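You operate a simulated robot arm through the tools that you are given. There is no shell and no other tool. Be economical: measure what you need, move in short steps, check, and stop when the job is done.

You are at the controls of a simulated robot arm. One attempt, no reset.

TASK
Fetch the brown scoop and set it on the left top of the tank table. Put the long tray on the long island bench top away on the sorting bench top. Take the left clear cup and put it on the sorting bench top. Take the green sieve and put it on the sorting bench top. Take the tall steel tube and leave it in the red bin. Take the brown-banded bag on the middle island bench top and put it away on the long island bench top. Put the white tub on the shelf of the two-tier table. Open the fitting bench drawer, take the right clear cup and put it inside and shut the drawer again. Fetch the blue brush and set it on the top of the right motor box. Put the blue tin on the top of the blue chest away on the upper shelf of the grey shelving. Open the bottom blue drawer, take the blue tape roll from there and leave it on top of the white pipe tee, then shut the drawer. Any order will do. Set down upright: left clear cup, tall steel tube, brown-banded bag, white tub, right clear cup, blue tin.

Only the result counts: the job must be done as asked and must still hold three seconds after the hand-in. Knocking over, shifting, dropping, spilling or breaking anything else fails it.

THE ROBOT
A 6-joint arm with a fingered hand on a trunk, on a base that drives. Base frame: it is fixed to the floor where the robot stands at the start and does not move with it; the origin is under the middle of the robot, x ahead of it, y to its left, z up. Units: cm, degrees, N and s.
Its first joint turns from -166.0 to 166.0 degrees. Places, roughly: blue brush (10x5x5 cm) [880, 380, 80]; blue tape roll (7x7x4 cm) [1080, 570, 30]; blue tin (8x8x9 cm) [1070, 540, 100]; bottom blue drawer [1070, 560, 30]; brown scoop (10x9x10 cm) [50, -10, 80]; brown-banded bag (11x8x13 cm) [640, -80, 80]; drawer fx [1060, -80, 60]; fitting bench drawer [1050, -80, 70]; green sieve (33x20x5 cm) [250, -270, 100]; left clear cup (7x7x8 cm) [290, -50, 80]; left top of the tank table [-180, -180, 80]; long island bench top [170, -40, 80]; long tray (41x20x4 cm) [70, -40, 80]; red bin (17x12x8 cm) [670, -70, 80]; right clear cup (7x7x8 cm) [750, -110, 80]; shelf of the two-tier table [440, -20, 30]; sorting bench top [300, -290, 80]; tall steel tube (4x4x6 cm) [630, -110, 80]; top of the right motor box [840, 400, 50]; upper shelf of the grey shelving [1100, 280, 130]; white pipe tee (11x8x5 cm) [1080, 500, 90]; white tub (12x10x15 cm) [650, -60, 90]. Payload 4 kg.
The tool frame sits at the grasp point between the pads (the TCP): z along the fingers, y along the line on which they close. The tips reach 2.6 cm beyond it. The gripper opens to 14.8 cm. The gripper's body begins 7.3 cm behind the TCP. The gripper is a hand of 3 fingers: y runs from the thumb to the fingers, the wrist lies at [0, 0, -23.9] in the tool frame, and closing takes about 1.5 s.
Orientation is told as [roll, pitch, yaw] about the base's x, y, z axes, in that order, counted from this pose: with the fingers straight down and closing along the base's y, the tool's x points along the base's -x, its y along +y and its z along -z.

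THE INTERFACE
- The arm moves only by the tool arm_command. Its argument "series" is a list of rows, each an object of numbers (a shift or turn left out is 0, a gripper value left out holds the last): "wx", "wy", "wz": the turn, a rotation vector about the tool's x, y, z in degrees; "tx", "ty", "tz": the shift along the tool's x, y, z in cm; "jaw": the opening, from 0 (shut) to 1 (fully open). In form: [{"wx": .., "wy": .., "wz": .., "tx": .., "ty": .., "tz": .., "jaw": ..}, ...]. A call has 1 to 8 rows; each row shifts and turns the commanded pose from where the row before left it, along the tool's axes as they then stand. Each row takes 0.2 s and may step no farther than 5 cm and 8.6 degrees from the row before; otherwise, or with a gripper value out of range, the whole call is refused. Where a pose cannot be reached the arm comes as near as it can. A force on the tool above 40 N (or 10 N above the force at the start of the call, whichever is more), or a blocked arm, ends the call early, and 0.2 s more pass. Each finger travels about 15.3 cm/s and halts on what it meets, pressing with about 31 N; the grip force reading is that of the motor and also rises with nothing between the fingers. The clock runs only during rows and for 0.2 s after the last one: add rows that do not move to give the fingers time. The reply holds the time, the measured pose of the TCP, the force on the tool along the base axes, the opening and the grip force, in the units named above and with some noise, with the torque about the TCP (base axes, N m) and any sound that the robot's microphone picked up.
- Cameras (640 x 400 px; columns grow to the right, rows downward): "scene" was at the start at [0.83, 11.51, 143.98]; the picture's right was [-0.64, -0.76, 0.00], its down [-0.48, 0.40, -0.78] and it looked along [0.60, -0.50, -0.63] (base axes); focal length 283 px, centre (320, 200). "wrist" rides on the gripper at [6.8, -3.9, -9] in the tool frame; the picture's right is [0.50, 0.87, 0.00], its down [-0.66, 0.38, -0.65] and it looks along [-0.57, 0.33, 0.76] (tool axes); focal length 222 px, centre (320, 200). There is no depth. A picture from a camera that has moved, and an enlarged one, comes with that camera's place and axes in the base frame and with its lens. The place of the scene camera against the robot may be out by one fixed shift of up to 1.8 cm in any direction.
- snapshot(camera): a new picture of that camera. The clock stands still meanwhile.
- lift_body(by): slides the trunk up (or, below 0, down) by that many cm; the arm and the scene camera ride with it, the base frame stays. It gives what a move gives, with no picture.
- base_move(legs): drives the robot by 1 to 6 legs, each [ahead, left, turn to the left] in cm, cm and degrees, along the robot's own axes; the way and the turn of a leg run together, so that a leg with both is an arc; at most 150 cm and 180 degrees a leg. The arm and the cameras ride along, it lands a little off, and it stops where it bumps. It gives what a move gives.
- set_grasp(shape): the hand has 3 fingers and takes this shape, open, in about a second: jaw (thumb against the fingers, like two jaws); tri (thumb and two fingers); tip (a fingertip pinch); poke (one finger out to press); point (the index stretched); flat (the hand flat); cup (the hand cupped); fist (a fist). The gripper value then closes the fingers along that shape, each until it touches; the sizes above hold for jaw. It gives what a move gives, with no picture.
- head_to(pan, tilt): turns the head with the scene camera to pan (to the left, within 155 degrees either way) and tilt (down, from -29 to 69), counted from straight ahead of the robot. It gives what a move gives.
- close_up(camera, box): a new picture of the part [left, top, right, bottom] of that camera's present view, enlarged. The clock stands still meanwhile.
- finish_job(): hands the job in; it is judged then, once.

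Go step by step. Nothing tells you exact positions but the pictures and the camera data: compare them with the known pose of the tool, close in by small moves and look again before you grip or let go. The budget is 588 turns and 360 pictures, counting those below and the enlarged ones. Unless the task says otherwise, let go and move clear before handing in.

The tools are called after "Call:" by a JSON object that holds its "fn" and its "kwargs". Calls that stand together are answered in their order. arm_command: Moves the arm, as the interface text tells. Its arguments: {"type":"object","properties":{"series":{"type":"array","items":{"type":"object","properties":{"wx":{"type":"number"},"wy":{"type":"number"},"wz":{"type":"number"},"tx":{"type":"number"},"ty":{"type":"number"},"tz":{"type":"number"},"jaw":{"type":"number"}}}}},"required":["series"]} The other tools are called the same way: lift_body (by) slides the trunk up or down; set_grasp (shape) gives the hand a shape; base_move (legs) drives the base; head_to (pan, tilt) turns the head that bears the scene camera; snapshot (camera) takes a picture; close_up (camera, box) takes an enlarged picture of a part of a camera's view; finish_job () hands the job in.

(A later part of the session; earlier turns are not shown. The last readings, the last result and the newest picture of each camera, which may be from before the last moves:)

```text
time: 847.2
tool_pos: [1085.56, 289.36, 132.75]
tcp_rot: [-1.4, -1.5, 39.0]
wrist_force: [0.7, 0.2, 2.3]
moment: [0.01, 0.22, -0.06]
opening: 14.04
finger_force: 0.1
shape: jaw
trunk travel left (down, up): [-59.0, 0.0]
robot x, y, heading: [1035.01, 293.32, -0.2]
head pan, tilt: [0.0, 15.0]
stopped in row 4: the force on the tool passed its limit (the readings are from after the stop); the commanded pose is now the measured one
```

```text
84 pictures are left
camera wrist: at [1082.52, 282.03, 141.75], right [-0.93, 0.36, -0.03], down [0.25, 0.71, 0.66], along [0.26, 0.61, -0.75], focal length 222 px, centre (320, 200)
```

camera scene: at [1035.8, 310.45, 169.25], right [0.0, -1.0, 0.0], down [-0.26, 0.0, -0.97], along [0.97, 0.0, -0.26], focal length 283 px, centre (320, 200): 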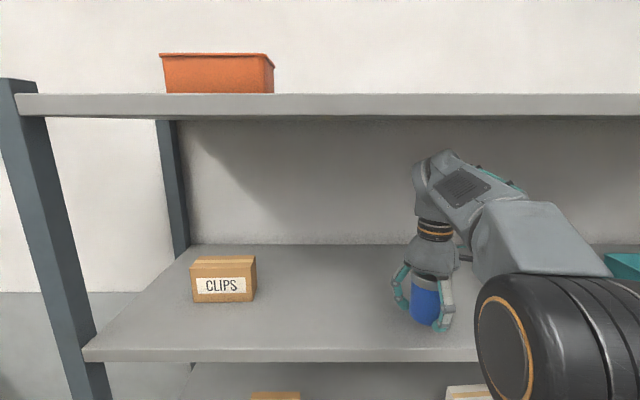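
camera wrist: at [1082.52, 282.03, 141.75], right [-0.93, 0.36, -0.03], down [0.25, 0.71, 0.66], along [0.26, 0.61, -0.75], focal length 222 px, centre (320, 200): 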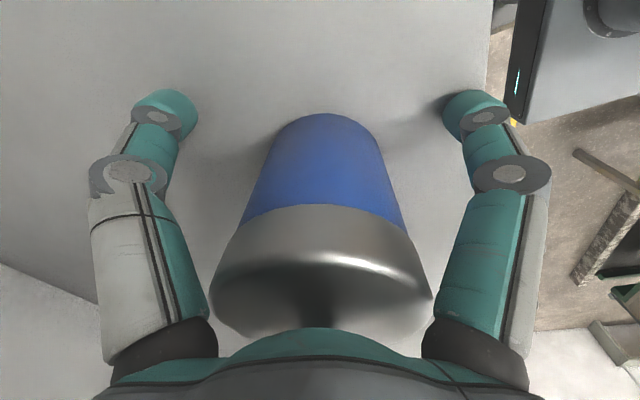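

Tin stands on the shelf. The fingers flank it left and right, so I withdraw straight back.

Call:
{"fn": "arm_command", "kwargs": {"series": [{"tz": -0.5}, {"tz": -0.4, "jaw": 1}, {}]}}

Call:
{"fn": "base_move", "kwargs": {"legs": [[-8, 0, 0], [-20, 0, 0]]}}

Call:
{"fn": "snapshot", "kwargs": {"camera": "scene"}}

```text
time: 848.0
tool_pos: [1085.49, 289.3, 133.79]
tcp_rot: [-1.5, -1.5, 38.9]
wrist_force: [0.3, 0.2, 0.7]
moment: [-0.03, 0.01, 0.01]
opening: 14.8
finger_force: 0.1
shape: jaw
trunk travel left (down, up): [-59.0, 0.0]
robot x, y, heading: [1034.93, 293.61, -0.4]
head pan, tilt: [0.0, 15.0]
```

```text
time: 850.2
tool_pos: [1057.51, 289.38, 133.82]
tcp_rot: [-1.5, -1.5, 39.0]
wrist_force: [0.0, 1.2, -0.4]
moment: [0.0, -0.03, 0.0]
opening: 14.79
finger_force: 0.1
shape: jaw
trunk travel left (down, up): [-59.0, 0.0]
robot x, y, heading: [1007.21, 293.43, 0.0]
head pan, tilt: [0.0, 15.0]
```

```text
83 pictures are left
camera scene: at [1010.64, 310.51, 169.26], right [0.0, -1.0, 0.0], down [-0.26, 0.0, -0.97], along [0.97, 0.0, -0.26], focal length 283 px, centre (320, 200)
```

scene: 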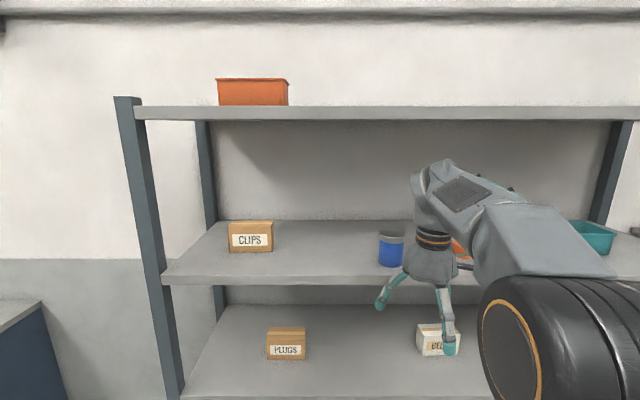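

Tin is on the shelf. Next the bottom blue drawer: drive in front of it, trunk down, hand turned for a vertical pinch.

Call:
{"fn": "base_move", "kwargs": {"legs": [[-17, 0, 0], [0, 132, 0], [0, 132, 0], [-18, 0, 0]]}}

Call:
{"fn": "arm_command", "kwargs": {"series": [{"wz": 8.6, "tx": 1}, {"wz": 8.6}, {"wz": 8.6}, {"wz": 8.6}, {"wz": 8.6}, {"wz": 8.6}, {"wz": 8.6}, {"wz": 8.6}]}}

Call:
{"fn": "arm_command", "kwargs": {"series": [{"wz": 8.6}, {"wz": 8.6}, {"wz": 8.6}, {"wz": 8.6}, {"wz": 8.6}, {"wz": 8.6}, {"wz": 8.6}, {"jaw": 0.4}]}}

Call:
{"fn": "lift_body", "kwargs": {"by": -59}}

Call:
{"fn": "head_to", "kwargs": {"pan": 0, "tilt": 35}}

Call:
{"fn": "snapshot", "kwargs": {"camera": "scene"}}

```text
time: 865.2
tool_pos: [1024.05, 553.72, 133.85]
tcp_rot: [-1.5, -1.5, 38.6]
wrist_force: [0.2, -0.4, -0.1]
moment: [-0.01, -0.02, 0.01]
opening: 14.8
finger_force: 0.0
shape: jaw
trunk travel left (down, up): [-59.0, 0.0]
robot x, y, heading: [973.71, 557.85, -0.6]
head pan, tilt: [0.0, 15.0]
```

```text
time: 867.0
tool_pos: [1023.35, 552.94, 133.76]
tcp_rot: [0.9, -2.0, -30.3]
wrist_force: [0.4, 0.1, -0.4]
moment: [0.01, -0.02, 0.02]
opening: 14.78
finger_force: 0.2
shape: jaw
trunk travel left (down, up): [-59.0, 0.0]
robot x, y, heading: [973.93, 557.91, -0.6]
head pan, tilt: [0.0, 15.0]
```

```text
time: 868.8
tool_pos: [1023.32, 552.96, 133.88]
tcp_rot: [2.1, -0.2, -90.4]
wrist_force: [-0.9, 0.5, 0.9]
moment: [-0.03, -0.03, 0.04]
opening: 5.96
finger_force: 0.1
shape: jaw
trunk travel left (down, up): [-59.0, 0.0]
robot x, y, heading: [973.2, 558.04, -0.4]
head pan, tilt: [0.0, 15.0]
```

```text
refused: -59 is not a number from -40 to 40
```

```text
time: 869.7
tool_pos: [1023.39, 552.94, 133.8]
tcp_rot: [2.0, -0.3, -90.2]
wrist_force: [0.3, -0.7, 0.0]
moment: [0.01, -0.01, 0.04]
opening: 5.96
finger_force: 0.1
shape: jaw
trunk travel left (down, up): [-59.0, 0.0]
robot x, y, heading: [973.39, 557.79, -0.5]
head pan, tilt: [0.0, 35.0]
```

```text
82 pictures are left
camera scene: at [976.87, 574.92, 166.06], right [-0.01, -1.0, 0.0], down [-0.57, 0.0, -0.82], along [0.82, -0.01, -0.57], focal length 283 px, centre (320, 200)
```

scene: 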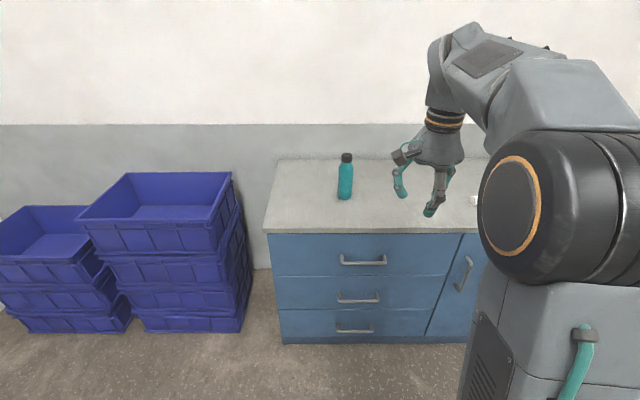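

Call:
{"fn": "lift_body", "kwargs": {"by": -40}}

Call:
{"fn": "lift_body", "kwargs": {"by": -19}}

Call:
{"fn": "arm_command", "kwargs": {"series": [{"tz": 5, "wx": 2}, {"tz": 5}, {"tz": 5}, {"tz": 5}, {"tz": 5}, {"tz": 5}, {}]}}

Call:
{"fn": "arm_command", "kwargs": {"series": [{"wx": -8.5, "ty": 2.5}, {"wx": -8.5, "ty": 2.5}, {"wx": -8.5, "ty": 2.5}, {"wx": -8.5, "ty": 2}, {"wx": -8.5, "tz": 2}, {"wx": -8.5, "tz": 2}, {"wx": -8.5, "tz": 1}, {"wx": -8.5, "tz": 1}]}}

Call:
{"fn": "arm_command", "kwargs": {"series": [{"wx": -8.5}, {}, {}]}}

Call:
{"fn": "snapshot", "kwargs": {"camera": "wrist"}}

```text
time: 873.5
tool_pos: [1023.33, 553.07, 93.77]
tcp_rot: [2.2, -0.3, -90.2]
wrist_force: [-0.5, -0.6, -0.1]
moment: [0.0, -0.04, -0.01]
opening: 5.98
finger_force: 0.0
shape: jaw
trunk travel left (down, up): [-19.0, 40.0]
robot x, y, heading: [973.45, 557.92, -0.3]
head pan, tilt: [0.0, 35.0]
```

```text
time: 875.6
tool_pos: [1023.3, 553.06, 74.72]
tcp_rot: [2.0, -0.3, -90.3]
wrist_force: [-0.2, -1.1, -0.2]
moment: [0.0, -0.02, -0.02]
opening: 5.97
finger_force: 0.1
shape: jaw
trunk travel left (down, up): [0.0, 59.0]
robot x, y, heading: [973.41, 558.14, -0.6]
head pan, tilt: [0.0, 35.0]
```

```text
time: 877.2
tool_pos: [1023.39, 552.86, 44.6]
tcp_rot: [0.1, -0.2, -90.4]
wrist_force: [0.5, -0.4, 0.8]
moment: [-0.01, -0.04, 0.0]
opening: 5.91
finger_force: 0.1
shape: jaw
trunk travel left (down, up): [0.0, 59.0]
robot x, y, heading: [973.63, 557.73, -0.4]
head pan, tilt: [0.0, 35.0]
```

```text
time: 879.0
tool_pos: [1037.15, 553.53, 46.24]
tcp_rot: [55.8, 7.0, -86.2]
wrist_force: [0.7, 0.4, 0.1]
moment: [0.01, 0.03, 0.02]
opening: 5.92
finger_force: 0.1
shape: jaw
out of reach, approached as far as the arm can: row 4, 5, 6, 8
trunk travel left (down, up): [0.0, 59.0]
robot x, y, heading: [973.78, 557.48, -0.5]
head pan, tilt: [0.0, 35.0]
```

```text
time: 879.8
tool_pos: [1039.99, 551.32, 50.43]
tcp_rot: [63.8, 7.4, -85.8]
wrist_force: [0.3, 0.0, -0.5]
moment: [0.02, 0.0, 0.0]
opening: 5.94
finger_force: 0.0
shape: jaw
out of reach, approached as far as the arm can: row 1
trunk travel left (down, up): [0.0, 59.0]
robot x, y, heading: [973.52, 558.13, -0.1]
head pan, tilt: [0.0, 35.0]
```

```text
81 pictures are left
camera wrist: at [1029.79, 557.24, 51.74], right [0.35, 0.42, 0.84], down [-0.37, -0.76, 0.54], along [0.86, -0.5, -0.11], focal length 222 px, centre (320, 200)
```

wrist: 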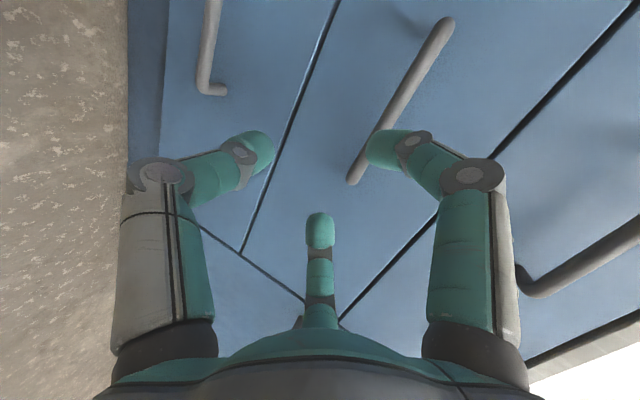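

I see the bottom handle at about z 29, y 548–565. I ease the tilt to ~52° and bring the hand down to that height.

Call:
{"fn": "arm_command", "kwargs": {"series": [{"wx": 6, "wy": -3.7}, {"wx": 6, "wy": -3.7}, {"tx": 0.85, "ty": -3.6, "tz": 2.3}, {"tx": 0.85, "ty": -3.6, "tz": 2.3}, {"tx": 0.85, "ty": -3.6, "tz": 2.3}, {"tx": 0.85, "ty": -3.6, "tz": 2.3}, {"tx": 0.85, "ty": -3.6, "tz": 2.3}, {}]}}

Call:
{"fn": "snapshot", "kwargs": {"camera": "wrist"}}

```text
time: 881.6
tool_pos: [1046.55, 548.17, 37.56]
tcp_rot: [51.8, 3.5, -92.1]
wrist_force: [-0.2, -0.7, 0.4]
moment: [-0.01, 0.01, 0.02]
opening: 5.94
finger_force: 0.1
shape: jaw
out of reach, approached as far as the arm can: row 1, 3, 4, 5, 6, 7
trunk travel left (down, up): [0.0, 59.0]
robot x, y, heading: [973.07, 557.95, -0.3]
head pan, tilt: [0.0, 35.0]
```

```text
80 pictures are left
camera wrist: at [1037.41, 555.06, 40.57], right [0.55, 0.44, 0.71], down [-0.31, -0.69, 0.66], along [0.78, -0.58, -0.25], focal length 222 px, centre (320, 200)
```

wrist: 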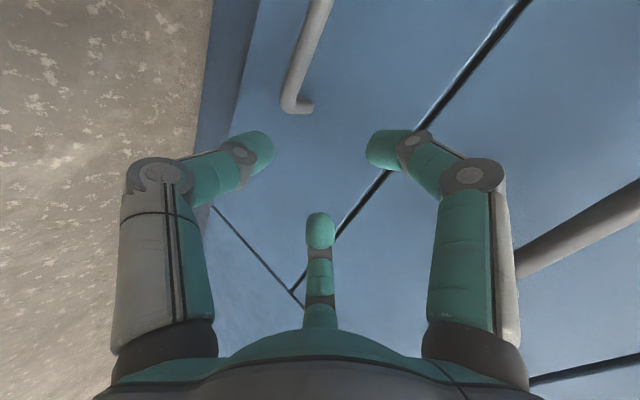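

Call:
{"fn": "arm_command", "kwargs": {"series": [{"ty": -2.5, "tz": -3}, {"ty": -2.5, "tz": -3}, {"ty": -2.5, "tz": -3}, {}]}}

Call:
{"fn": "base_move", "kwargs": {"legs": [[12, 6, 0]]}}

Call:
{"fn": "arm_command", "kwargs": {"series": [{"ty": -3, "tz": 1}, {"ty": -2, "tz": 1}, {}]}}

```text
time: 882.6
tool_pos: [1040.06, 544.3, 42.33]
tcp_rot: [52.1, 3.0, -92.5]
wrist_force: [-0.3, -0.5, -0.1]
moment: [0.0, -0.04, 0.02]
opening: 5.9
finger_force: 0.1
shape: jaw
out of reach, approached as far as the arm can: row 1, 2, 3
trunk travel left (down, up): [0.0, 59.0]
robot x, y, heading: [973.61, 557.74, -0.5]
head pan, tilt: [0.0, 35.0]
```

```text
time: 883.9
tool_pos: [1052.18, 550.43, 42.2]
tcp_rot: [52.1, 3.1, -92.3]
wrist_force: [-0.5, 0.7, -0.7]
moment: [0.02, 0.01, 0.02]
opening: 5.95
finger_force: 0.1
shape: jaw
trunk travel left (down, up): [0.0, 59.0]
robot x, y, heading: [985.53, 563.62, -0.4]
head pan, tilt: [0.0, 35.0]
```

```text
time: 884.7
tool_pos: [1052.53, 548.93, 39.16]
tcp_rot: [51.5, 3.7, -92.3]
wrist_force: [-1.0, 0.0, 0.2]
moment: [-0.01, 0.02, -0.04]
opening: 5.91
finger_force: 0.2
shape: jaw
out of reach, approached as far as the arm can: row 1, 2
trunk travel left (down, up): [0.0, 59.0]
robot x, y, heading: [985.46, 563.46, -0.4]
head pan, tilt: [0.0, 35.0]
```

The commanded pose had run ahead of what is reachable. I reduce the commanded tilt and bring the target back to z≈29.

Call:
{"fn": "arm_command", "kwargs": {"series": [{"wx": 8}, {"wx": 8}, {"ty": 3.7, "tz": -3.3}, {"ty": 3.7, "tz": -3.3}, {"tx": -3}, {}, {}]}}

Call:
{"fn": "snapshot", "kwargs": {"camera": "wrist"}}

```text
time: 886.3
tool_pos: [1054.6, 545.38, 48.64]
tcp_rot: [36.1, 3.1, -92.4]
wrist_force: [-10.9, 3.2, -2.3]
moment: [-0.16, -0.09, 0.62]
opening: 5.81
finger_force: 0.0
shape: jaw
trunk travel left (down, up): [0.0, 59.0]
robot x, y, heading: [985.93, 563.95, -0.3]
head pan, tilt: [0.0, 35.0]
```

```text
79 pictures are left
camera wrist: at [1046.37, 552.21, 54.08], right [0.72, 0.44, 0.54], down [-0.11, -0.69, 0.71], along [0.69, -0.57, -0.45], focal length 222 px, centre (320, 200)
```

wrist: 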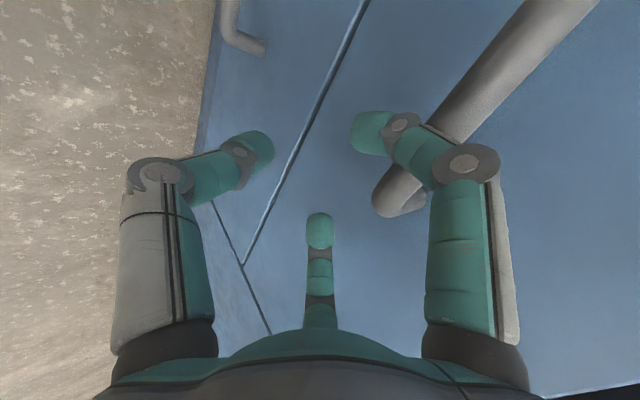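

Call:
{"fn": "base_move", "kwargs": {"legs": [[-14, 0, 0]]}}

Call:
{"fn": "arm_command", "kwargs": {"series": [{"ty": -3.9, "tz": 1.9, "tx": 1}, {"ty": -3.9, "tz": 1.9, "tx": 1}, {"ty": -3.9, "tz": 1.9, "tx": 1}, {"ty": -3.9, "tz": 1.9, "tx": 1}, {"ty": -3.9, "tz": 1.9, "tx": 1}, {}]}}

Call:
{"fn": "arm_command", "kwargs": {"series": [{"wx": -6}, {"wx": -6}, {"wx": -6}, {}]}}

```text
time: 887.6
tool_pos: [1040.62, 545.55, 48.66]
tcp_rot: [36.1, 3.1, -92.3]
wrist_force: [-0.5, 0.8, 0.0]
moment: [0.0, 0.01, 0.0]
opening: 5.91
finger_force: 0.0
shape: jaw
trunk travel left (down, up): [0.0, 59.0]
robot x, y, heading: [971.69, 563.82, -0.4]
head pan, tilt: [0.0, 35.0]
```

```text
time: 889.0
tool_pos: [1031.3, 551.51, 30.6]
tcp_rot: [35.7, 3.6, -92.4]
wrist_force: [-0.4, -0.2, -0.8]
moment: [-0.03, -0.03, -0.01]
opening: 5.9
finger_force: 0.0
shape: jaw
out of reach, approached as far as the arm can: row 5
trunk travel left (down, up): [0.0, 59.0]
robot x, y, heading: [971.65, 563.91, -0.8]
head pan, tilt: [0.0, 35.0]
```

```text
time: 890.0
tool_pos: [1039.03, 546.39, 36.67]
tcp_rot: [52.8, 4.4, -91.9]
wrist_force: [0.0, 0.6, 0.0]
moment: [-0.01, 0.0, 0.0]
opening: 5.92
finger_force: 0.1
shape: jaw
out of reach, approached as far as the arm can: row 1, 2, 3
trunk travel left (down, up): [0.0, 59.0]
robot x, y, heading: [971.69, 563.87, -0.4]
head pan, tilt: [0.0, 35.0]
```

Tilt ~36° is reachable at z 30; with the fingers entering the gap behind the bar from above that suffices. Set that pose.

Call:
{"fn": "arm_command", "kwargs": {"series": [{"wx": 8.5, "jaw": 0.31}, {"wx": 8.3}, {"ty": -2.5, "tz": 1.5, "tx": 2.6}, {"ty": -2.5, "tz": 1.5, "tx": 2.7}, {"ty": -2, "tz": 1.4, "tx": 2.7}, {"wy": -4}, {}]}}

Call:
{"fn": "snapshot", "kwargs": {"camera": "wrist"}}

```text
time: 891.6
tool_pos: [1036.38, 554.91, 29.43]
tcp_rot: [37.1, 3.2, -92.4]
wrist_force: [-0.7, 0.0, 0.9]
moment: [0.02, 0.0, 0.02]
opening: 4.61
finger_force: 0.0
shape: jaw
out of reach, approached as far as the arm can: row 6
trunk travel left (down, up): [0.0, 59.0]
robot x, y, heading: [971.72, 563.65, -0.3]
head pan, tilt: [0.0, 35.0]
```

```text
78 pictures are left
camera wrist: at [1028.09, 561.7, 34.59], right [0.71, 0.44, 0.55], down [-0.12, -0.69, 0.71], along [0.69, -0.57, -0.44], focal length 222 px, centre (320, 200)
```

wrist: 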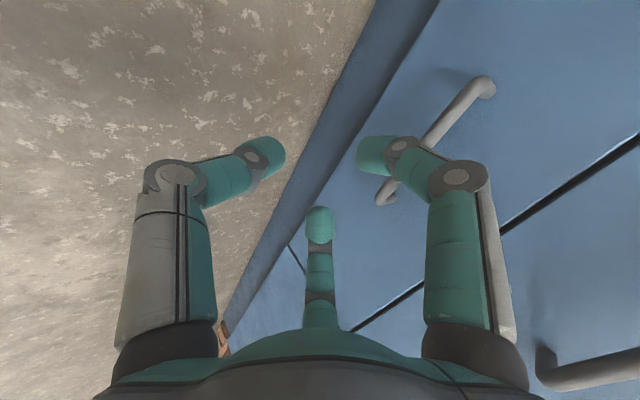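

Call:
{"fn": "arm_command", "kwargs": {"series": [{"ty": -1.5, "tz": 2}, {}]}}

Call:
{"fn": "base_move", "kwargs": {"legs": [[14, 0, 0]]}}

Call:
{"fn": "snapshot", "kwargs": {"camera": "wrist"}}

```text
time: 892.2
tool_pos: [1036.68, 554.88, 26.98]
tcp_rot: [36.9, 3.8, -92.3]
wrist_force: [-0.8, 0.5, 0.0]
moment: [-0.01, 0.04, 0.03]
opening: 4.59
finger_force: 0.2
shape: jaw
trunk travel left (down, up): [0.0, 59.0]
robot x, y, heading: [972.1, 564.32, -0.2]
head pan, tilt: [0.0, 35.0]
```

```text
time: 893.5
tool_pos: [1050.54, 554.81, 26.96]
tcp_rot: [37.0, 3.8, -92.2]
wrist_force: [0.9, 0.6, 0.7]
moment: [0.03, 0.0, 0.04]
opening: 4.62
finger_force: 0.0
shape: jaw
trunk travel left (down, up): [0.0, 59.0]
robot x, y, heading: [985.71, 564.06, -0.4]
head pan, tilt: [0.0, 35.0]
```

```text
77 pictures are left
camera wrist: at [1042.33, 561.53, 32.37], right [0.71, 0.44, 0.55], down [-0.12, -0.7, 0.71], along [0.69, -0.57, -0.45], focal length 222 px, centre (320, 200)
```

wrist: 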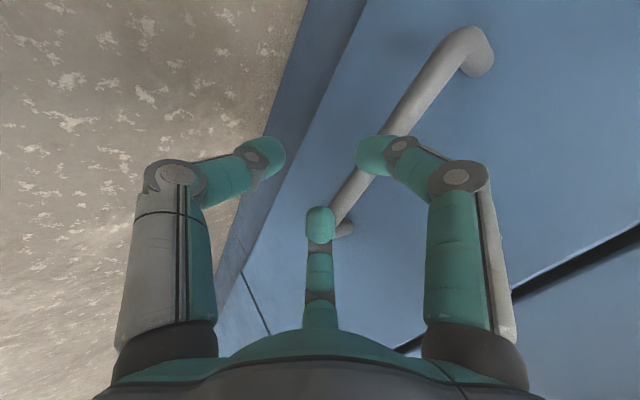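

Call:
{"fn": "arm_command", "kwargs": {"series": [{"ty": 2}, {"ty": 1.8}, {"tz": 1.5}, {"tz": 1.4}, {}]}}

Call:
{"fn": "snapshot", "kwargs": {"camera": "wrist"}}

```text
time: 894.7
tool_pos: [1055.42, 554.51, 26.98]
tcp_rot: [36.9, 3.6, -92.2]
wrist_force: [0.9, -0.5, 2.9]
moment: [-0.09, -0.1, 0.04]
opening: 4.67
finger_force: 0.1
shape: jaw
trunk travel left (down, up): [0.0, 59.0]
robot x, y, heading: [985.22, 563.99, -0.3]
head pan, tilt: [0.0, 35.0]
```

```text
76 pictures are left
camera wrist: at [1047.13, 561.31, 32.36], right [0.71, 0.44, 0.55], down [-0.12, -0.7, 0.71], along [0.69, -0.57, -0.44], focal length 222 px, centre (320, 200)
```

wrist: 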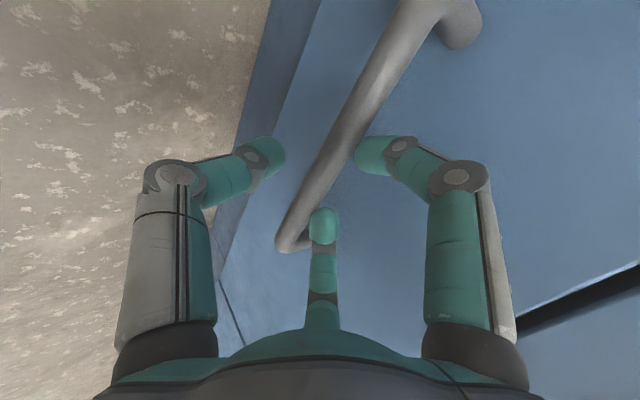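

Call:
{"fn": "arm_command", "kwargs": {"series": [{"tz": 0.6}, {"jaw": 0.15}, {"jaw": 0}, {}, {}, {}, {}]}}

Call:
{"fn": "base_move", "kwargs": {"legs": [[-12, 0, 0], [-18, 0, 0]]}}

Call:
{"fn": "snapshot", "kwargs": {"camera": "scene"}}

```text
time: 896.3
tool_pos: [1055.65, 554.6, 26.43]
tcp_rot: [36.8, 3.7, -92.1]
wrist_force: [-1.3, 3.3, 5.1]
moment: [0.02, -0.06, -0.01]
opening: 0.99
finger_force: 31.1
shape: jaw
trunk travel left (down, up): [0.0, 59.0]
robot x, y, heading: [985.48, 563.7, -0.4]
head pan, tilt: [0.0, 35.0]
```

```text
time: 898.7
tool_pos: [1025.67, 554.65, 26.61]
tcp_rot: [36.9, 3.7, -92.4]
wrist_force: [1.3, -6.5, 4.8]
moment: [-0.05, -0.09, -0.15]
opening: 0.94
finger_force: 30.8
shape: jaw
trunk travel left (down, up): [0.0, 59.0]
robot x, y, heading: [955.74, 564.03, -0.4]
head pan, tilt: [0.0, 35.0]
```

```text
75 pictures are left
camera scene: at [958.85, 581.04, 107.06], right [-0.01, -1.0, 0.0], down [-0.57, 0.0, -0.82], along [0.82, -0.01, -0.57], focal length 283 px, centre (320, 200)
```

scene: 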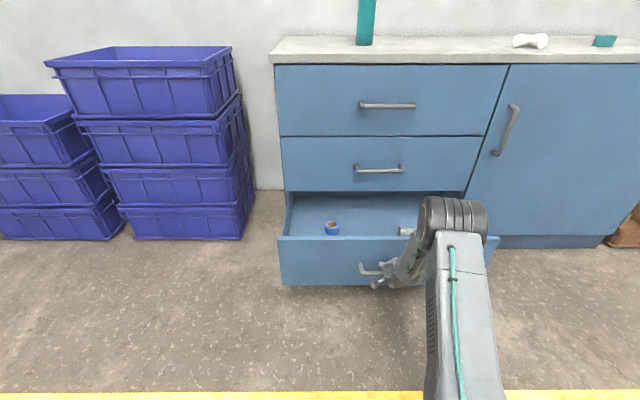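

The drawer opens; the tape roll is still near the chest face, so I pull further.

Call:
{"fn": "base_move", "kwargs": {"legs": [[-14, 0, 0]]}}

Call:
{"fn": "snapshot", "kwargs": {"camera": "scene"}}

```text
time: 900.0
tool_pos: [1011.65, 554.83, 26.6]
tcp_rot: [36.9, 3.8, -92.3]
wrist_force: [-0.4, 0.2, 0.4]
moment: [-0.03, -0.01, 0.0]
opening: 0.8
finger_force: 31.0
shape: jaw
trunk travel left (down, up): [0.0, 59.0]
robot x, y, heading: [941.57, 564.18, -0.2]
head pan, tilt: [0.0, 35.0]
```

```text
74 pictures are left
camera scene: at [944.75, 581.15, 107.06], right [-0.01, -1.0, 0.0], down [-0.57, 0.0, -0.82], along [0.82, -0.01, -0.57], focal length 283 px, centre (320, 200)
```

scene: 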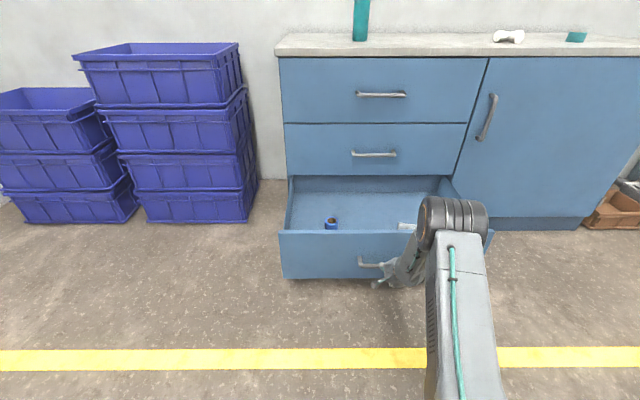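

Call:
{"fn": "arm_command", "kwargs": {"series": [{"jaw": 0.31}, {"jaw": 0.35}, {}, {"tz": -3}, {"tz": -4}, {"tz": -4, "ty": 2.5}, {"tz": -4, "ty": 2.5}, {"tz": -4, "ty": 2.5}]}}

Call:
{"fn": "arm_command", "kwargs": {"series": [{"tz": -4, "ty": 2.5}, {"tz": -4, "ty": 2.5}, {"wx": 8.5}, {"wx": 8.5}, {"wx": 8.5}, {"wx": 8.5}, {"wx": 3}, {}]}}

Call:
{"fn": "arm_command", "kwargs": {"series": [{"wz": -8.5}, {"wz": -8.5}, {"wz": -8.5}, {"wz": -8.5}, {"wz": -8.5}, {"wz": -8.5}, {"wz": -8.5}, {"wz": -8.5}]}}

Call:
{"fn": "arm_command", "kwargs": {"series": [{"wz": -8.5}, {"wz": -8.5}, {"wz": -7.5}, {"jaw": 0.9}, {}]}}

```text
time: 901.8
tool_pos: [1006.21, 553.87, 46.05]
tcp_rot: [36.8, 3.6, -92.3]
wrist_force: [0.1, -0.1, 0.4]
moment: [0.01, 0.01, 0.02]
opening: 5.17
finger_force: 0.0
shape: jaw
trunk travel left (down, up): [0.0, 59.0]
robot x, y, heading: [941.34, 564.34, -0.5]
head pan, tilt: [0.0, 35.0]
```

```text
time: 903.6
tool_pos: [1005.36, 553.07, 55.64]
tcp_rot: [-0.2, 3.7, -92.3]
wrist_force: [0.6, -0.5, 0.0]
moment: [0.03, -0.01, -0.05]
opening: 5.14
finger_force: 0.1
shape: jaw
trunk travel left (down, up): [0.0, 59.0]
robot x, y, heading: [941.38, 564.03, -0.5]
head pan, tilt: [0.0, 35.0]
```

```text
time: 905.4
tool_pos: [1005.37, 553.19, 55.58]
tcp_rot: [3.4, 1.5, -24.2]
wrist_force: [-0.1, -0.4, 0.6]
moment: [0.02, 0.03, 0.0]
opening: 5.17
finger_force: 0.1
shape: jaw
trunk travel left (down, up): [0.0, 59.0]
robot x, y, heading: [941.59, 564.35, -0.6]
head pan, tilt: [0.0, 35.0]
```

```text
time: 906.6
tool_pos: [1005.41, 553.17, 55.58]
tcp_rot: [3.7, 0.0, 0.2]
wrist_force: [-0.4, -0.1, 0.1]
moment: [0.0, 0.03, -0.02]
opening: 13.31
finger_force: 0.1
shape: jaw
trunk travel left (down, up): [0.0, 59.0]
robot x, y, heading: [941.7, 564.38, -0.5]
head pan, tilt: [0.0, 35.0]
```

Call:
{"fn": "base_move", "kwargs": {"legs": [[0, 14, 0.5], [36, 0, 0]]}}

Call:
{"fn": "arm_command", "kwargs": {"series": [{"wx": 3.7, "ty": 3}, {"ty": 4}, {}]}}

Call:
{"fn": "snapshot", "kwargs": {"camera": "wrist"}}

```text
time: 909.9
tool_pos: [1041.97, 567.67, 55.56]
tcp_rot: [3.7, 0.0, 0.7]
wrist_force: [-0.7, 0.2, -0.4]
moment: [0.0, -0.01, 0.03]
opening: 13.29
finger_force: 0.0
shape: jaw
trunk travel left (down, up): [0.0, 59.0]
robot x, y, heading: [978.3, 577.95, -0.1]
head pan, tilt: [0.0, 35.0]
```

```text
time: 910.7
tool_pos: [1041.76, 574.63, 55.71]
tcp_rot: [0.0, 0.0, 0.8]
wrist_force: [-0.5, 0.3, -0.1]
moment: [-0.01, -0.01, 0.0]
opening: 13.3
finger_force: 0.1
shape: jaw
trunk travel left (down, up): [0.0, 59.0]
robot x, y, heading: [977.82, 578.23, 0.2]
head pan, tilt: [0.0, 35.0]
```

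```text
73 pictures are left
camera wrist: at [1035.12, 570.69, 64.83], right [-0.51, 0.86, 0.0], down [0.65, 0.39, 0.65], along [0.56, 0.33, -0.76], focal length 222 px, centre (320, 200)
```

wrist: 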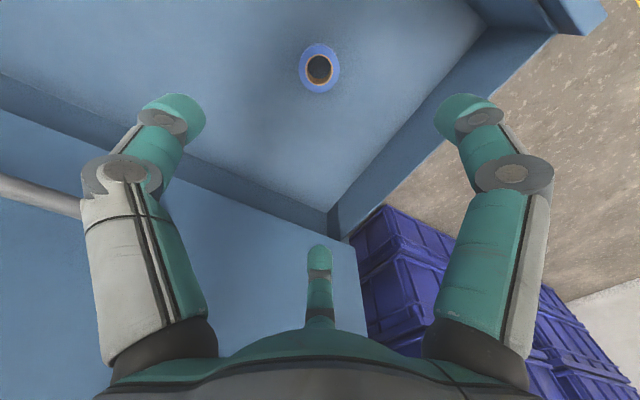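

Tape roll is right below (1041.6,574.2), top z≈22.5. Descend and grip it.

Call:
{"fn": "arm_command", "kwargs": {"series": [{"tz": 5}, {"tz": 5}, {"tz": 5}, {"tz": 5}, {"tz": 5}, {}]}}

Call:
{"fn": "snapshot", "kwargs": {"camera": "wrist"}}

```text
time: 912.1
tool_pos: [1041.69, 574.68, 30.67]
tcp_rot: [0.1, 0.0, 0.7]
wrist_force: [-0.3, 0.2, -1.1]
moment: [-0.01, 0.01, 0.0]
opening: 13.3
finger_force: 0.1
shape: jaw
trunk travel left (down, up): [0.0, 59.0]
robot x, y, heading: [978.45, 578.06, 0.2]
head pan, tilt: [0.0, 35.0]
```

```text
72 pictures are left
camera wrist: at [1034.98, 570.63, 39.77], right [-0.51, 0.86, 0.0], down [0.65, 0.39, 0.65], along [0.56, 0.33, -0.76], focal length 222 px, centre (320, 200)
```

wrist: 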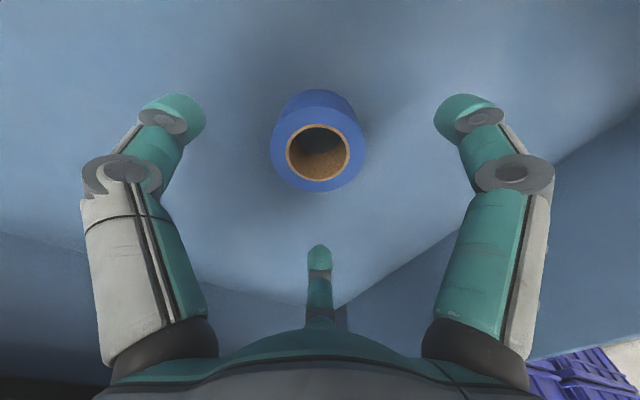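

Call:
{"fn": "arm_command", "kwargs": {"series": [{"tz": 3}, {"tz": 2.5}, {"tz": 1}, {"jaw": 0.7}, {"jaw": 0.5}, {"jaw": 0.3}, {"jaw": 0}, {}]}}

Call:
{"fn": "arm_command", "kwargs": {"series": [{}, {}, {"tz": -3}, {"tz": -4}, {"tz": -5}, {"tz": -5}, {"tz": -5}, {}]}}

Call:
{"fn": "snapshot", "kwargs": {"camera": "wrist"}}

```text
time: 912.8
tool_pos: [1042.26, 574.68, 25.7]
tcp_rot: [0.0, -0.9, 0.5]
wrist_force: [0.8, -0.1, 22.9]
moment: [0.03, 1.07, -0.06]
opening: 13.29
finger_force: 0.0
shape: jaw
trunk travel left (down, up): [0.0, 59.0]
robot x, y, heading: [978.02, 578.15, 0.2]
head pan, tilt: [0.0, 35.0]
stopped in row 3: the force on the tool passed its limit (the readings are from after the stop); the commanded pose is now the measured one
```

```text
time: 914.6
tool_pos: [1041.64, 574.74, 47.41]
tcp_rot: [0.0, -0.5, 0.6]
wrist_force: [0.6, 0.6, -0.1]
moment: [0.02, -0.02, 0.03]
opening: 13.34
finger_force: 0.0
shape: jaw
trunk travel left (down, up): [0.0, 59.0]
robot x, y, heading: [977.86, 578.17, 0.1]
head pan, tilt: [0.0, 35.0]
```

```text
71 pictures are left
camera wrist: at [1035.07, 570.66, 56.42], right [-0.51, 0.86, 0.0], down [0.64, 0.39, 0.66], along [0.57, 0.33, -0.75], focal length 222 px, centre (320, 200)
```

wrist: 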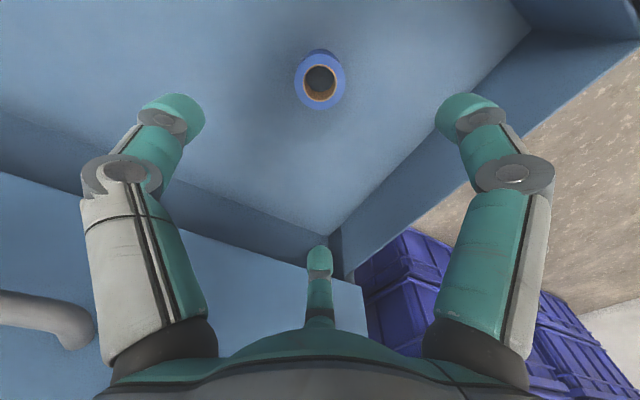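

The drawer floor is at z≈23. Go to TCP 26.3 and close there.

Call:
{"fn": "arm_command", "kwargs": {"series": [{"tz": 5}, {"tz": 5}, {"tz": 5}, {"tz": 5}, {"tz": 1}, {}]}}

Call:
{"fn": "arm_command", "kwargs": {"series": [{"jaw": 0.7}, {"jaw": 0.5}, {"jaw": 0.3}, {"jaw": 0}, {}, {}, {}]}}

Call:
{"fn": "arm_command", "kwargs": {"series": [{"tz": -2}, {"tz": -4}, {"tz": -5}, {"tz": -5}, {"tz": -5}, {"tz": -5}, {}]}}

Call:
{"fn": "snapshot", "kwargs": {"camera": "wrist"}}

```text
time: 916.0
tool_pos: [1042.02, 574.69, 26.36]
tcp_rot: [0.0, -0.6, 0.7]
wrist_force: [-0.6, -0.4, -0.6]
moment: [0.01, -0.02, -0.01]
opening: 13.33
finger_force: 0.1
shape: jaw
trunk travel left (down, up): [0.0, 59.0]
robot x, y, heading: [977.95, 577.94, 0.3]
head pan, tilt: [0.0, 35.0]
```

```text
time: 917.6
tool_pos: [1042.01, 574.72, 26.46]
tcp_rot: [0.0, -0.7, 0.6]
wrist_force: [-0.4, 0.7, 0.1]
moment: [0.0, 0.01, -0.05]
opening: 5.53
finger_force: 31.2
shape: jaw
trunk travel left (down, up): [0.0, 59.0]
robot x, y, heading: [978.19, 577.85, 0.2]
head pan, tilt: [0.0, 35.0]
```

```text
time: 919.2
tool_pos: [1041.8, 574.65, 52.58]
tcp_rot: [-0.1, -0.6, 0.5]
wrist_force: [1.4, -0.4, -0.7]
moment: [-0.01, -0.01, -0.01]
opening: 5.51
finger_force: 30.9
shape: jaw
trunk travel left (down, up): [0.0, 59.0]
robot x, y, heading: [978.32, 577.9, 0.2]
head pan, tilt: [0.0, 35.0]
```

```text
70 pictures are left
camera wrist: at [1035.07, 570.61, 61.52], right [-0.51, 0.86, 0.0], down [0.64, 0.39, 0.66], along [0.57, 0.33, -0.75], focal length 222 px, centre (320, 200)
```

wrist: 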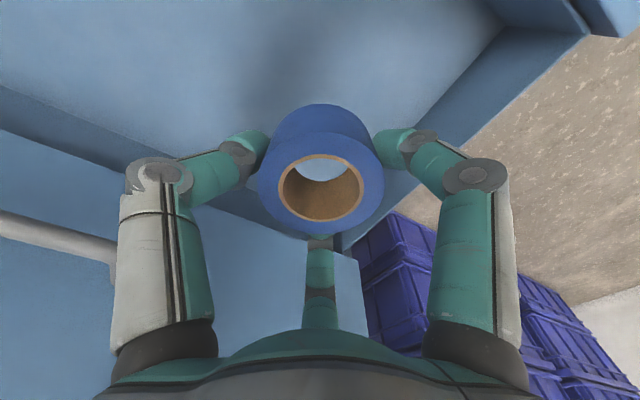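

Tape held. Back out, raise the trunk and the hand, and approach the tee from the right of the open drawer.

Call:
{"fn": "base_move", "kwargs": {"legs": [[-35, 0, 0]]}}

Call:
{"fn": "lift_body", "kwargs": {"by": 37.5}}

Call:
{"fn": "arm_command", "kwargs": {"series": [{"tz": -5}, {"tz": -5}, {"tz": -5}, {"tx": 4, "tz": -2}, {"tx": 4}, {"tx": 4}, {"ty": 4}, {"ty": 4}]}}

Call:
{"fn": "base_move", "kwargs": {"legs": [[0, -92, 0], [78, 0, 0]]}}

Call:
{"fn": "head_to", "kwargs": {"pan": 15, "tilt": 40}}

Call:
{"fn": "snapshot", "kwargs": {"camera": "scene"}}

```text
time: 921.5
tool_pos: [1006.67, 574.63, 52.47]
tcp_rot: [0.0, -0.7, 0.7]
wrist_force: [-0.5, 0.1, -1.2]
moment: [-0.06, -0.03, -0.04]
opening: 5.51
finger_force: 30.8
shape: jaw
trunk travel left (down, up): [0.0, 59.0]
robot x, y, heading: [942.62, 578.09, 0.0]
head pan, tilt: [0.0, 35.0]
```

```text
time: 925.1
tool_pos: [1006.79, 574.61, 89.94]
tcp_rot: [-0.1, -0.6, 0.7]
wrist_force: [-0.1, 0.4, -0.2]
moment: [0.0, 0.02, 0.02]
opening: 5.49
finger_force: 31.4
shape: jaw
trunk travel left (down, up): [-37.5, 21.5]
robot x, y, heading: [942.79, 578.14, -0.0]
head pan, tilt: [0.0, 35.0]
```

```text
time: 926.9
tool_pos: [994.58, 582.41, 106.78]
tcp_rot: [0.0, -0.4, 0.7]
wrist_force: [0.6, 0.5, -0.5]
moment: [-0.02, 0.0, -0.02]
opening: 5.5
finger_force: 30.5
shape: jaw
trunk travel left (down, up): [-37.5, 21.5]
robot x, y, heading: [943.04, 578.16, -0.1]
head pan, tilt: [0.0, 35.0]
```

```text
time: 935.5
tool_pos: [1071.61, 490.13, 106.79]
tcp_rot: [0.0, -0.6, 0.7]
wrist_force: [-0.1, -0.4, -1.5]
moment: [0.01, -0.03, 0.01]
opening: 5.48
finger_force: 30.9
shape: jaw
trunk travel left (down, up): [-37.5, 21.5]
robot x, y, heading: [1020.17, 485.78, 0.2]
head pan, tilt: [0.0, 35.0]
```

```text
time: 936.2
tool_pos: [1071.61, 490.17, 106.74]
tcp_rot: [0.1, -0.6, 0.8]
wrist_force: [0.1, -0.3, 0.2]
moment: [-0.02, 0.01, 0.0]
opening: 5.48
finger_force: 31.1
shape: jaw
trunk travel left (down, up): [-37.5, 21.5]
robot x, y, heading: [1020.07, 485.66, 0.1]
head pan, tilt: [15.0, 40.0]
```

```text
69 pictures are left
camera scene: at [1022.48, 504.91, 143.8], right [0.26, -0.97, 0.0], down [-0.62, -0.17, -0.77], along [0.74, 0.2, -0.64], focal length 283 px, centre (320, 200)
```

scene: 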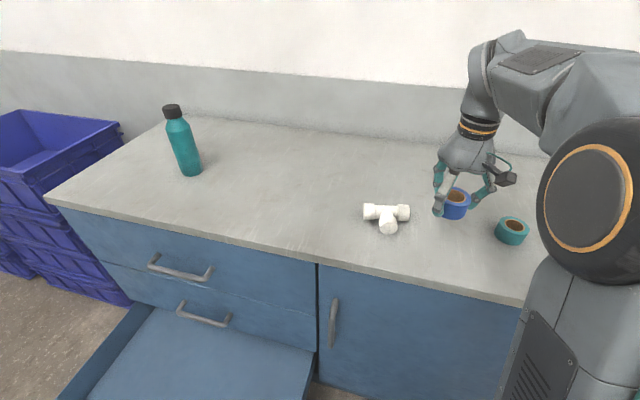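

Call:
{"fn": "close_up", "kwargs": {"camera": "scene", "box": [340, 170, 460, 250]}}

Call:
{"fn": "snapshot", "kwargs": {"camera": "wrist"}}

```text
5.00 times, centred on (400, 210) of scene
camera zoom: at [1022.48, 504.91, 143.8], right [0.26, -0.97, 0.0], down [-0.62, -0.17, -0.77], along [0.74, 0.2, -0.64], focal length 1415 px, centre (-80, 150)
```

zoom: 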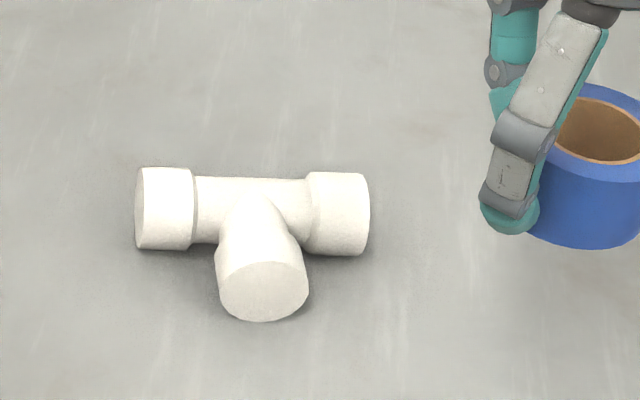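

```text
67 pictures are left
camera wrist: at [1064.89, 486.11, 115.81], right [-0.51, 0.86, 0.0], down [0.64, 0.39, 0.66], along [0.57, 0.33, -0.75], focal length 222 px, centre (320, 200)
```

wrist: 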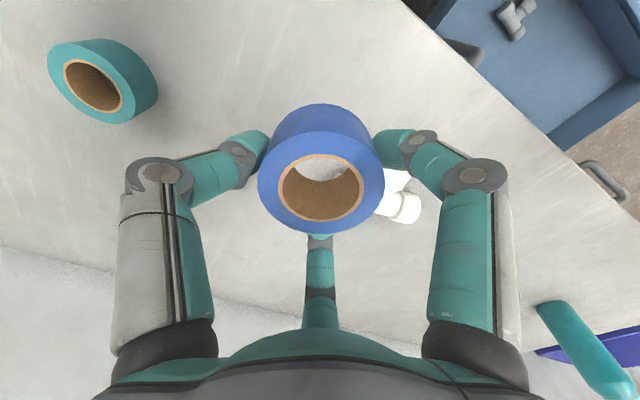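

Tee top centre should be ≈(1073.2,502.5). Move the roll above it and check.

Call:
{"fn": "arm_command", "kwargs": {"series": [{"ty": 4.1, "tx": -0.6}, {"ty": 4.1, "tx": -0.6}, {"ty": 4.1, "tx": -0.4}, {"tz": 3}, {}]}}

Call:
{"fn": "close_up", "kwargs": {"camera": "scene", "box": [330, 150, 450, 250]}}

Call:
{"fn": "snapshot", "kwargs": {"camera": "wrist"}}

```text
time: 937.5
tool_pos: [1073.18, 502.29, 103.75]
tcp_rot: [0.0, -0.6, 0.7]
wrist_force: [0.5, -0.3, -0.6]
moment: [-0.01, -0.02, -0.01]
opening: 5.51
finger_force: 30.5
shape: jaw
trunk travel left (down, up): [-37.5, 21.5]
robot x, y, heading: [1019.92, 485.71, 0.2]
head pan, tilt: [15.0, 40.0]
```

```text
4.00 times, centred on (390, 200) of scene
camera zoom: at [1022.48, 504.92, 143.8], right [0.26, -0.97, 0.0], down [-0.62, -0.17, -0.77], along [0.74, 0.2, -0.64], focal length 1132 px, centre (40, 200)
```

zoom: 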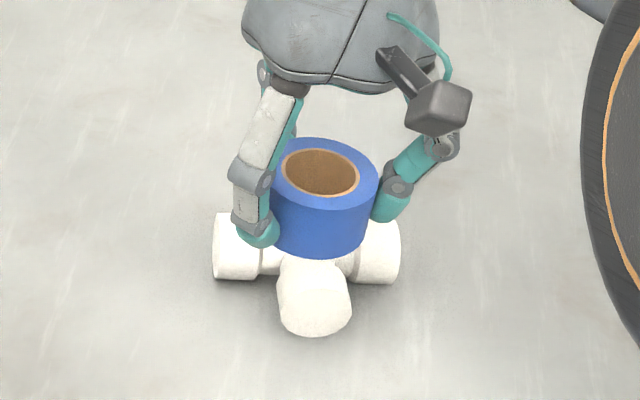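

```text
65 pictures are left
camera wrist: at [1066.38, 498.31, 112.84], right [-0.51, 0.86, 0.0], down [0.64, 0.39, 0.66], along [0.57, 0.33, -0.75], focal length 222 px, centre (320, 200)
```

wrist: 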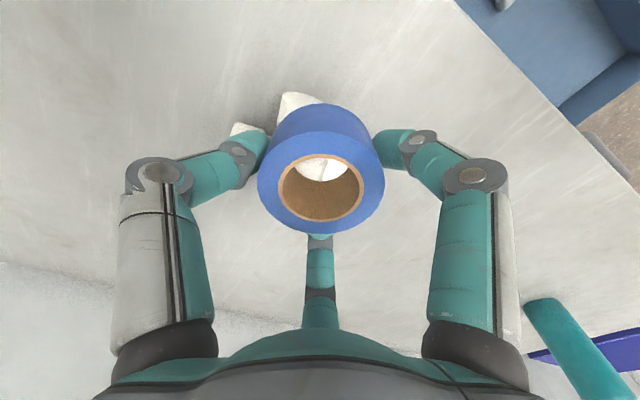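

Call:
{"fn": "arm_command", "kwargs": {"series": [{"tx": -2.0, "ty": 0.4}, {"tz": 1}, {"tz": 1}, {"tz": 0.5}, {}]}}

Call:
{"fn": "close_up", "kwargs": {"camera": "scene", "box": [330, 150, 450, 250]}}

```text
time: 938.6
tool_pos: [1075.2, 502.82, 101.35]
tcp_rot: [0.0, -0.6, 0.6]
wrist_force: [0.4, -1.0, 0.3]
moment: [0.03, 0.03, 0.0]
opening: 5.47
finger_force: 30.6
shape: jaw
trunk travel left (down, up): [-37.5, 21.5]
robot x, y, heading: [1020.16, 485.86, 0.2]
head pan, tilt: [15.0, 40.0]
```

```text
4.00 times, centred on (390, 200) of scene
camera zoom: at [1022.48, 504.92, 143.8], right [0.26, -0.97, 0.0], down [-0.62, -0.17, -0.77], along [0.74, 0.2, -0.64], focal length 1132 px, centre (40, 200)
```

zoom: 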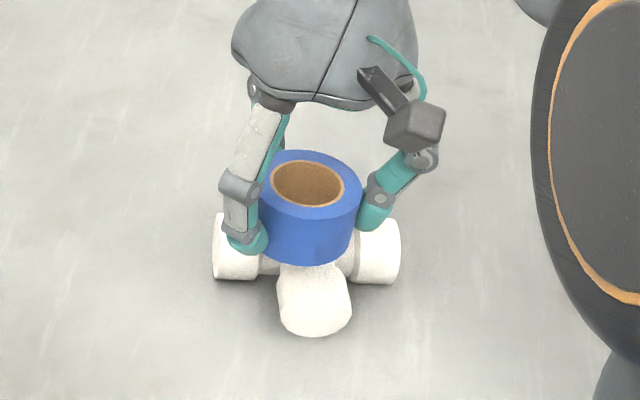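

Call:
{"fn": "arm_command", "kwargs": {"series": [{"tz": 0.4}, {"tz": 0.3}, {"tz": 0.3}, {"tz": 0.3}, {"tz": 0.3}, {}]}}

```text
time: 940.0
tool_pos: [1075.08, 502.93, 99.77]
tcp_rot: [0.0, -0.5, 0.7]
wrist_force: [-0.1, -0.2, -0.9]
moment: [0.02, 0.01, -0.04]
opening: 5.5
finger_force: 31.1
shape: jaw
trunk travel left (down, up): [-37.5, 21.5]
robot x, y, heading: [1020.18, 485.59, -0.2]
head pan, tilt: [15.0, 40.0]
```

Call:
{"fn": "arm_command", "kwargs": {"series": [{"tz": 0.3}, {"tz": 0.3}, {"tz": 0.3}, {"tz": 0.3}, {"tz": 0.3}, {}]}}

```text
time: 941.1
tool_pos: [1075.2, 502.82, 99.07]
tcp_rot: [0.2, -1.4, 0.7]
wrist_force: [-3.0, 0.7, 21.9]
moment: [-0.24, 0.25, -0.04]
opening: 5.58
finger_force: 30.8
shape: jaw
trunk travel left (down, up): [-37.5, 21.5]
robot x, y, heading: [1019.98, 485.98, -0.2]
head pan, tilt: [15.0, 40.0]
stopped in row 5: the force on the tool passed its limit (the readings are from after the stop); the commanded pose is now the measured one
```

Call:
{"fn": "arm_command", "kwargs": {"series": [{"tz": -0.3}, {"jaw": 0.42}, {"jaw": 0.48}, {"jaw": 0.55}, {}, {}]}}

Call:
{"fn": "close_up", "kwargs": {"camera": "scene", "box": [330, 150, 450, 250]}}

```text
time: 942.5
tool_pos: [1075.28, 502.81, 99.07]
tcp_rot: [0.1, -1.1, 0.7]
wrist_force: [-0.2, -0.4, 0.3]
moment: [-0.02, 0.0, 0.02]
opening: 8.07
finger_force: 0.1
shape: jaw
trunk travel left (down, up): [-37.5, 21.5]
robot x, y, heading: [1019.78, 485.4, -0.0]
head pan, tilt: [15.0, 40.0]
```

```text
4.00 times, centred on (390, 200) of scene
camera zoom: at [1022.48, 504.92, 143.8], right [0.26, -0.97, 0.0], down [-0.62, -0.17, -0.77], along [0.74, 0.2, -0.64], focal length 1132 px, centre (40, 200)
```

zoom: 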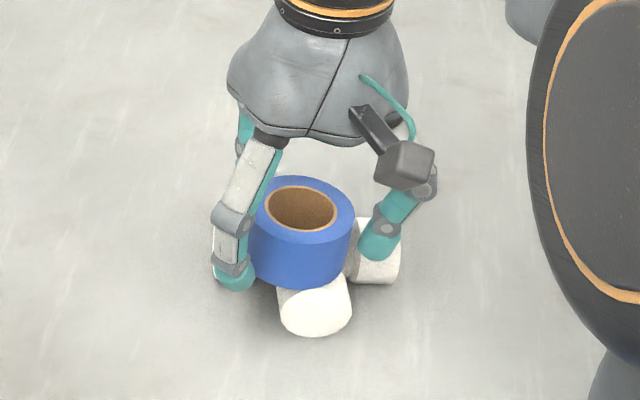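

Resting on the tee. Rise slowly.

Call:
{"fn": "arm_command", "kwargs": {"series": [{"jaw": 0.62}, {"tz": -1.5}, {"tz": -2}, {"tz": -4}, {"tz": -5}, {"tz": -5}, {}]}}

Call:
{"fn": "close_up", "kwargs": {"camera": "scene", "box": [330, 150, 450, 250]}}

```text
time: 944.1
tool_pos: [1074.97, 502.74, 116.62]
tcp_rot: [0.2, -1.1, 0.8]
wrist_force: [0.4, -0.4, -0.6]
moment: [0.03, 0.02, 0.04]
opening: 9.13
finger_force: 0.0
shape: jaw
trunk travel left (down, up): [-37.5, 21.5]
robot x, y, heading: [1019.78, 485.53, -0.0]
head pan, tilt: [15.0, 40.0]
```

```text
4.00 times, centred on (390, 200) of scene
camera zoom: at [1022.49, 504.93, 143.8], right [0.26, -0.97, 0.0], down [-0.62, -0.17, -0.77], along [0.74, 0.2, -0.64], focal length 1132 px, centre (40, 200)
```

zoom: 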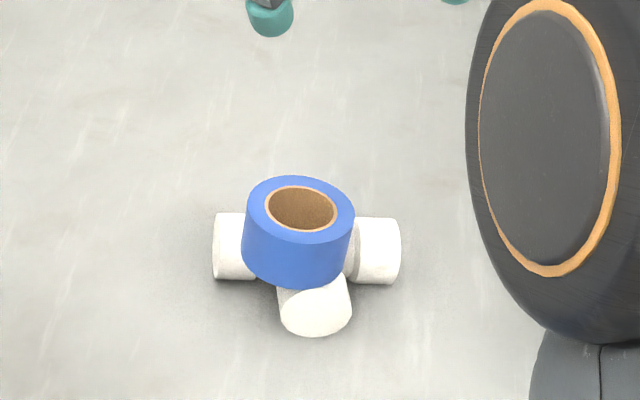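

Tape roll sits on the tee. Now shut the bottom drawer: back off, trunk down, tilt the closed hand and push the handle.

Call:
{"fn": "base_move", "kwargs": {"legs": [[-85, 0, 0], [0, 58, 0]]}}

Call:
{"fn": "lift_body", "kwargs": {"by": -37.5}}

Call:
{"fn": "arm_command", "kwargs": {"series": [{"tz": 5, "jaw": 0}, {"tz": 5}, {"tz": 5}, {"tz": 5}, {"tz": 5}, {"tz": 5}, {"tz": 5}, {"tz": 5}]}}

Call:
{"fn": "arm_command", "kwargs": {"series": [{"tz": 4, "ty": -3}, {"wy": -8.5, "tz": 2}, {"wy": -8.5, "tz": 2}, {"wy": -8.5}, {"wy": -8.5}, {}, {}]}}

```text
time: 951.5
tool_pos: [989.79, 560.86, 116.72]
tcp_rot: [0.2, -1.1, 1.0]
wrist_force: [0.6, 0.7, -0.1]
moment: [-0.01, -0.03, 0.01]
opening: 9.11
finger_force: 0.1
shape: jaw
trunk travel left (down, up): [-37.5, 21.5]
robot x, y, heading: [934.65, 543.24, 0.5]
head pan, tilt: [15.0, 40.0]
```

```text
time: 955.2
tool_pos: [989.68, 560.87, 79.08]
tcp_rot: [0.1, -1.0, 1.0]
wrist_force: [-0.4, 0.7, 0.2]
moment: [0.01, 0.04, 0.04]
opening: 9.15
finger_force: 0.1
shape: jaw
trunk travel left (down, up): [0.0, 59.0]
robot x, y, heading: [934.99, 543.2, 0.5]
head pan, tilt: [15.0, 40.0]
```

```text
time: 957.0
tool_pos: [990.46, 560.87, 38.99]
tcp_rot: [0.0, -1.1, 1.1]
wrist_force: [-0.9, 0.4, -0.1]
moment: [0.01, 0.02, 0.01]
opening: 0.01
finger_force: 31.1
shape: jaw
trunk travel left (down, up): [0.0, 59.0]
robot x, y, heading: [935.14, 543.6, 0.2]
head pan, tilt: [15.0, 40.0]
```

```text
time: 958.6
tool_pos: [990.85, 556.05, 31.28]
tcp_rot: [-4.4, -25.7, 1.5]
wrist_force: [0.1, 1.3, -0.5]
moment: [0.0, -0.01, -0.02]
opening: 0.04
finger_force: 31.2
shape: jaw
out of reach, approached as far as the arm can: row 3, 4, 5
trunk travel left (down, up): [0.0, 59.0]
robot x, y, heading: [934.78, 543.59, 0.7]
head pan, tilt: [15.0, 40.0]
```

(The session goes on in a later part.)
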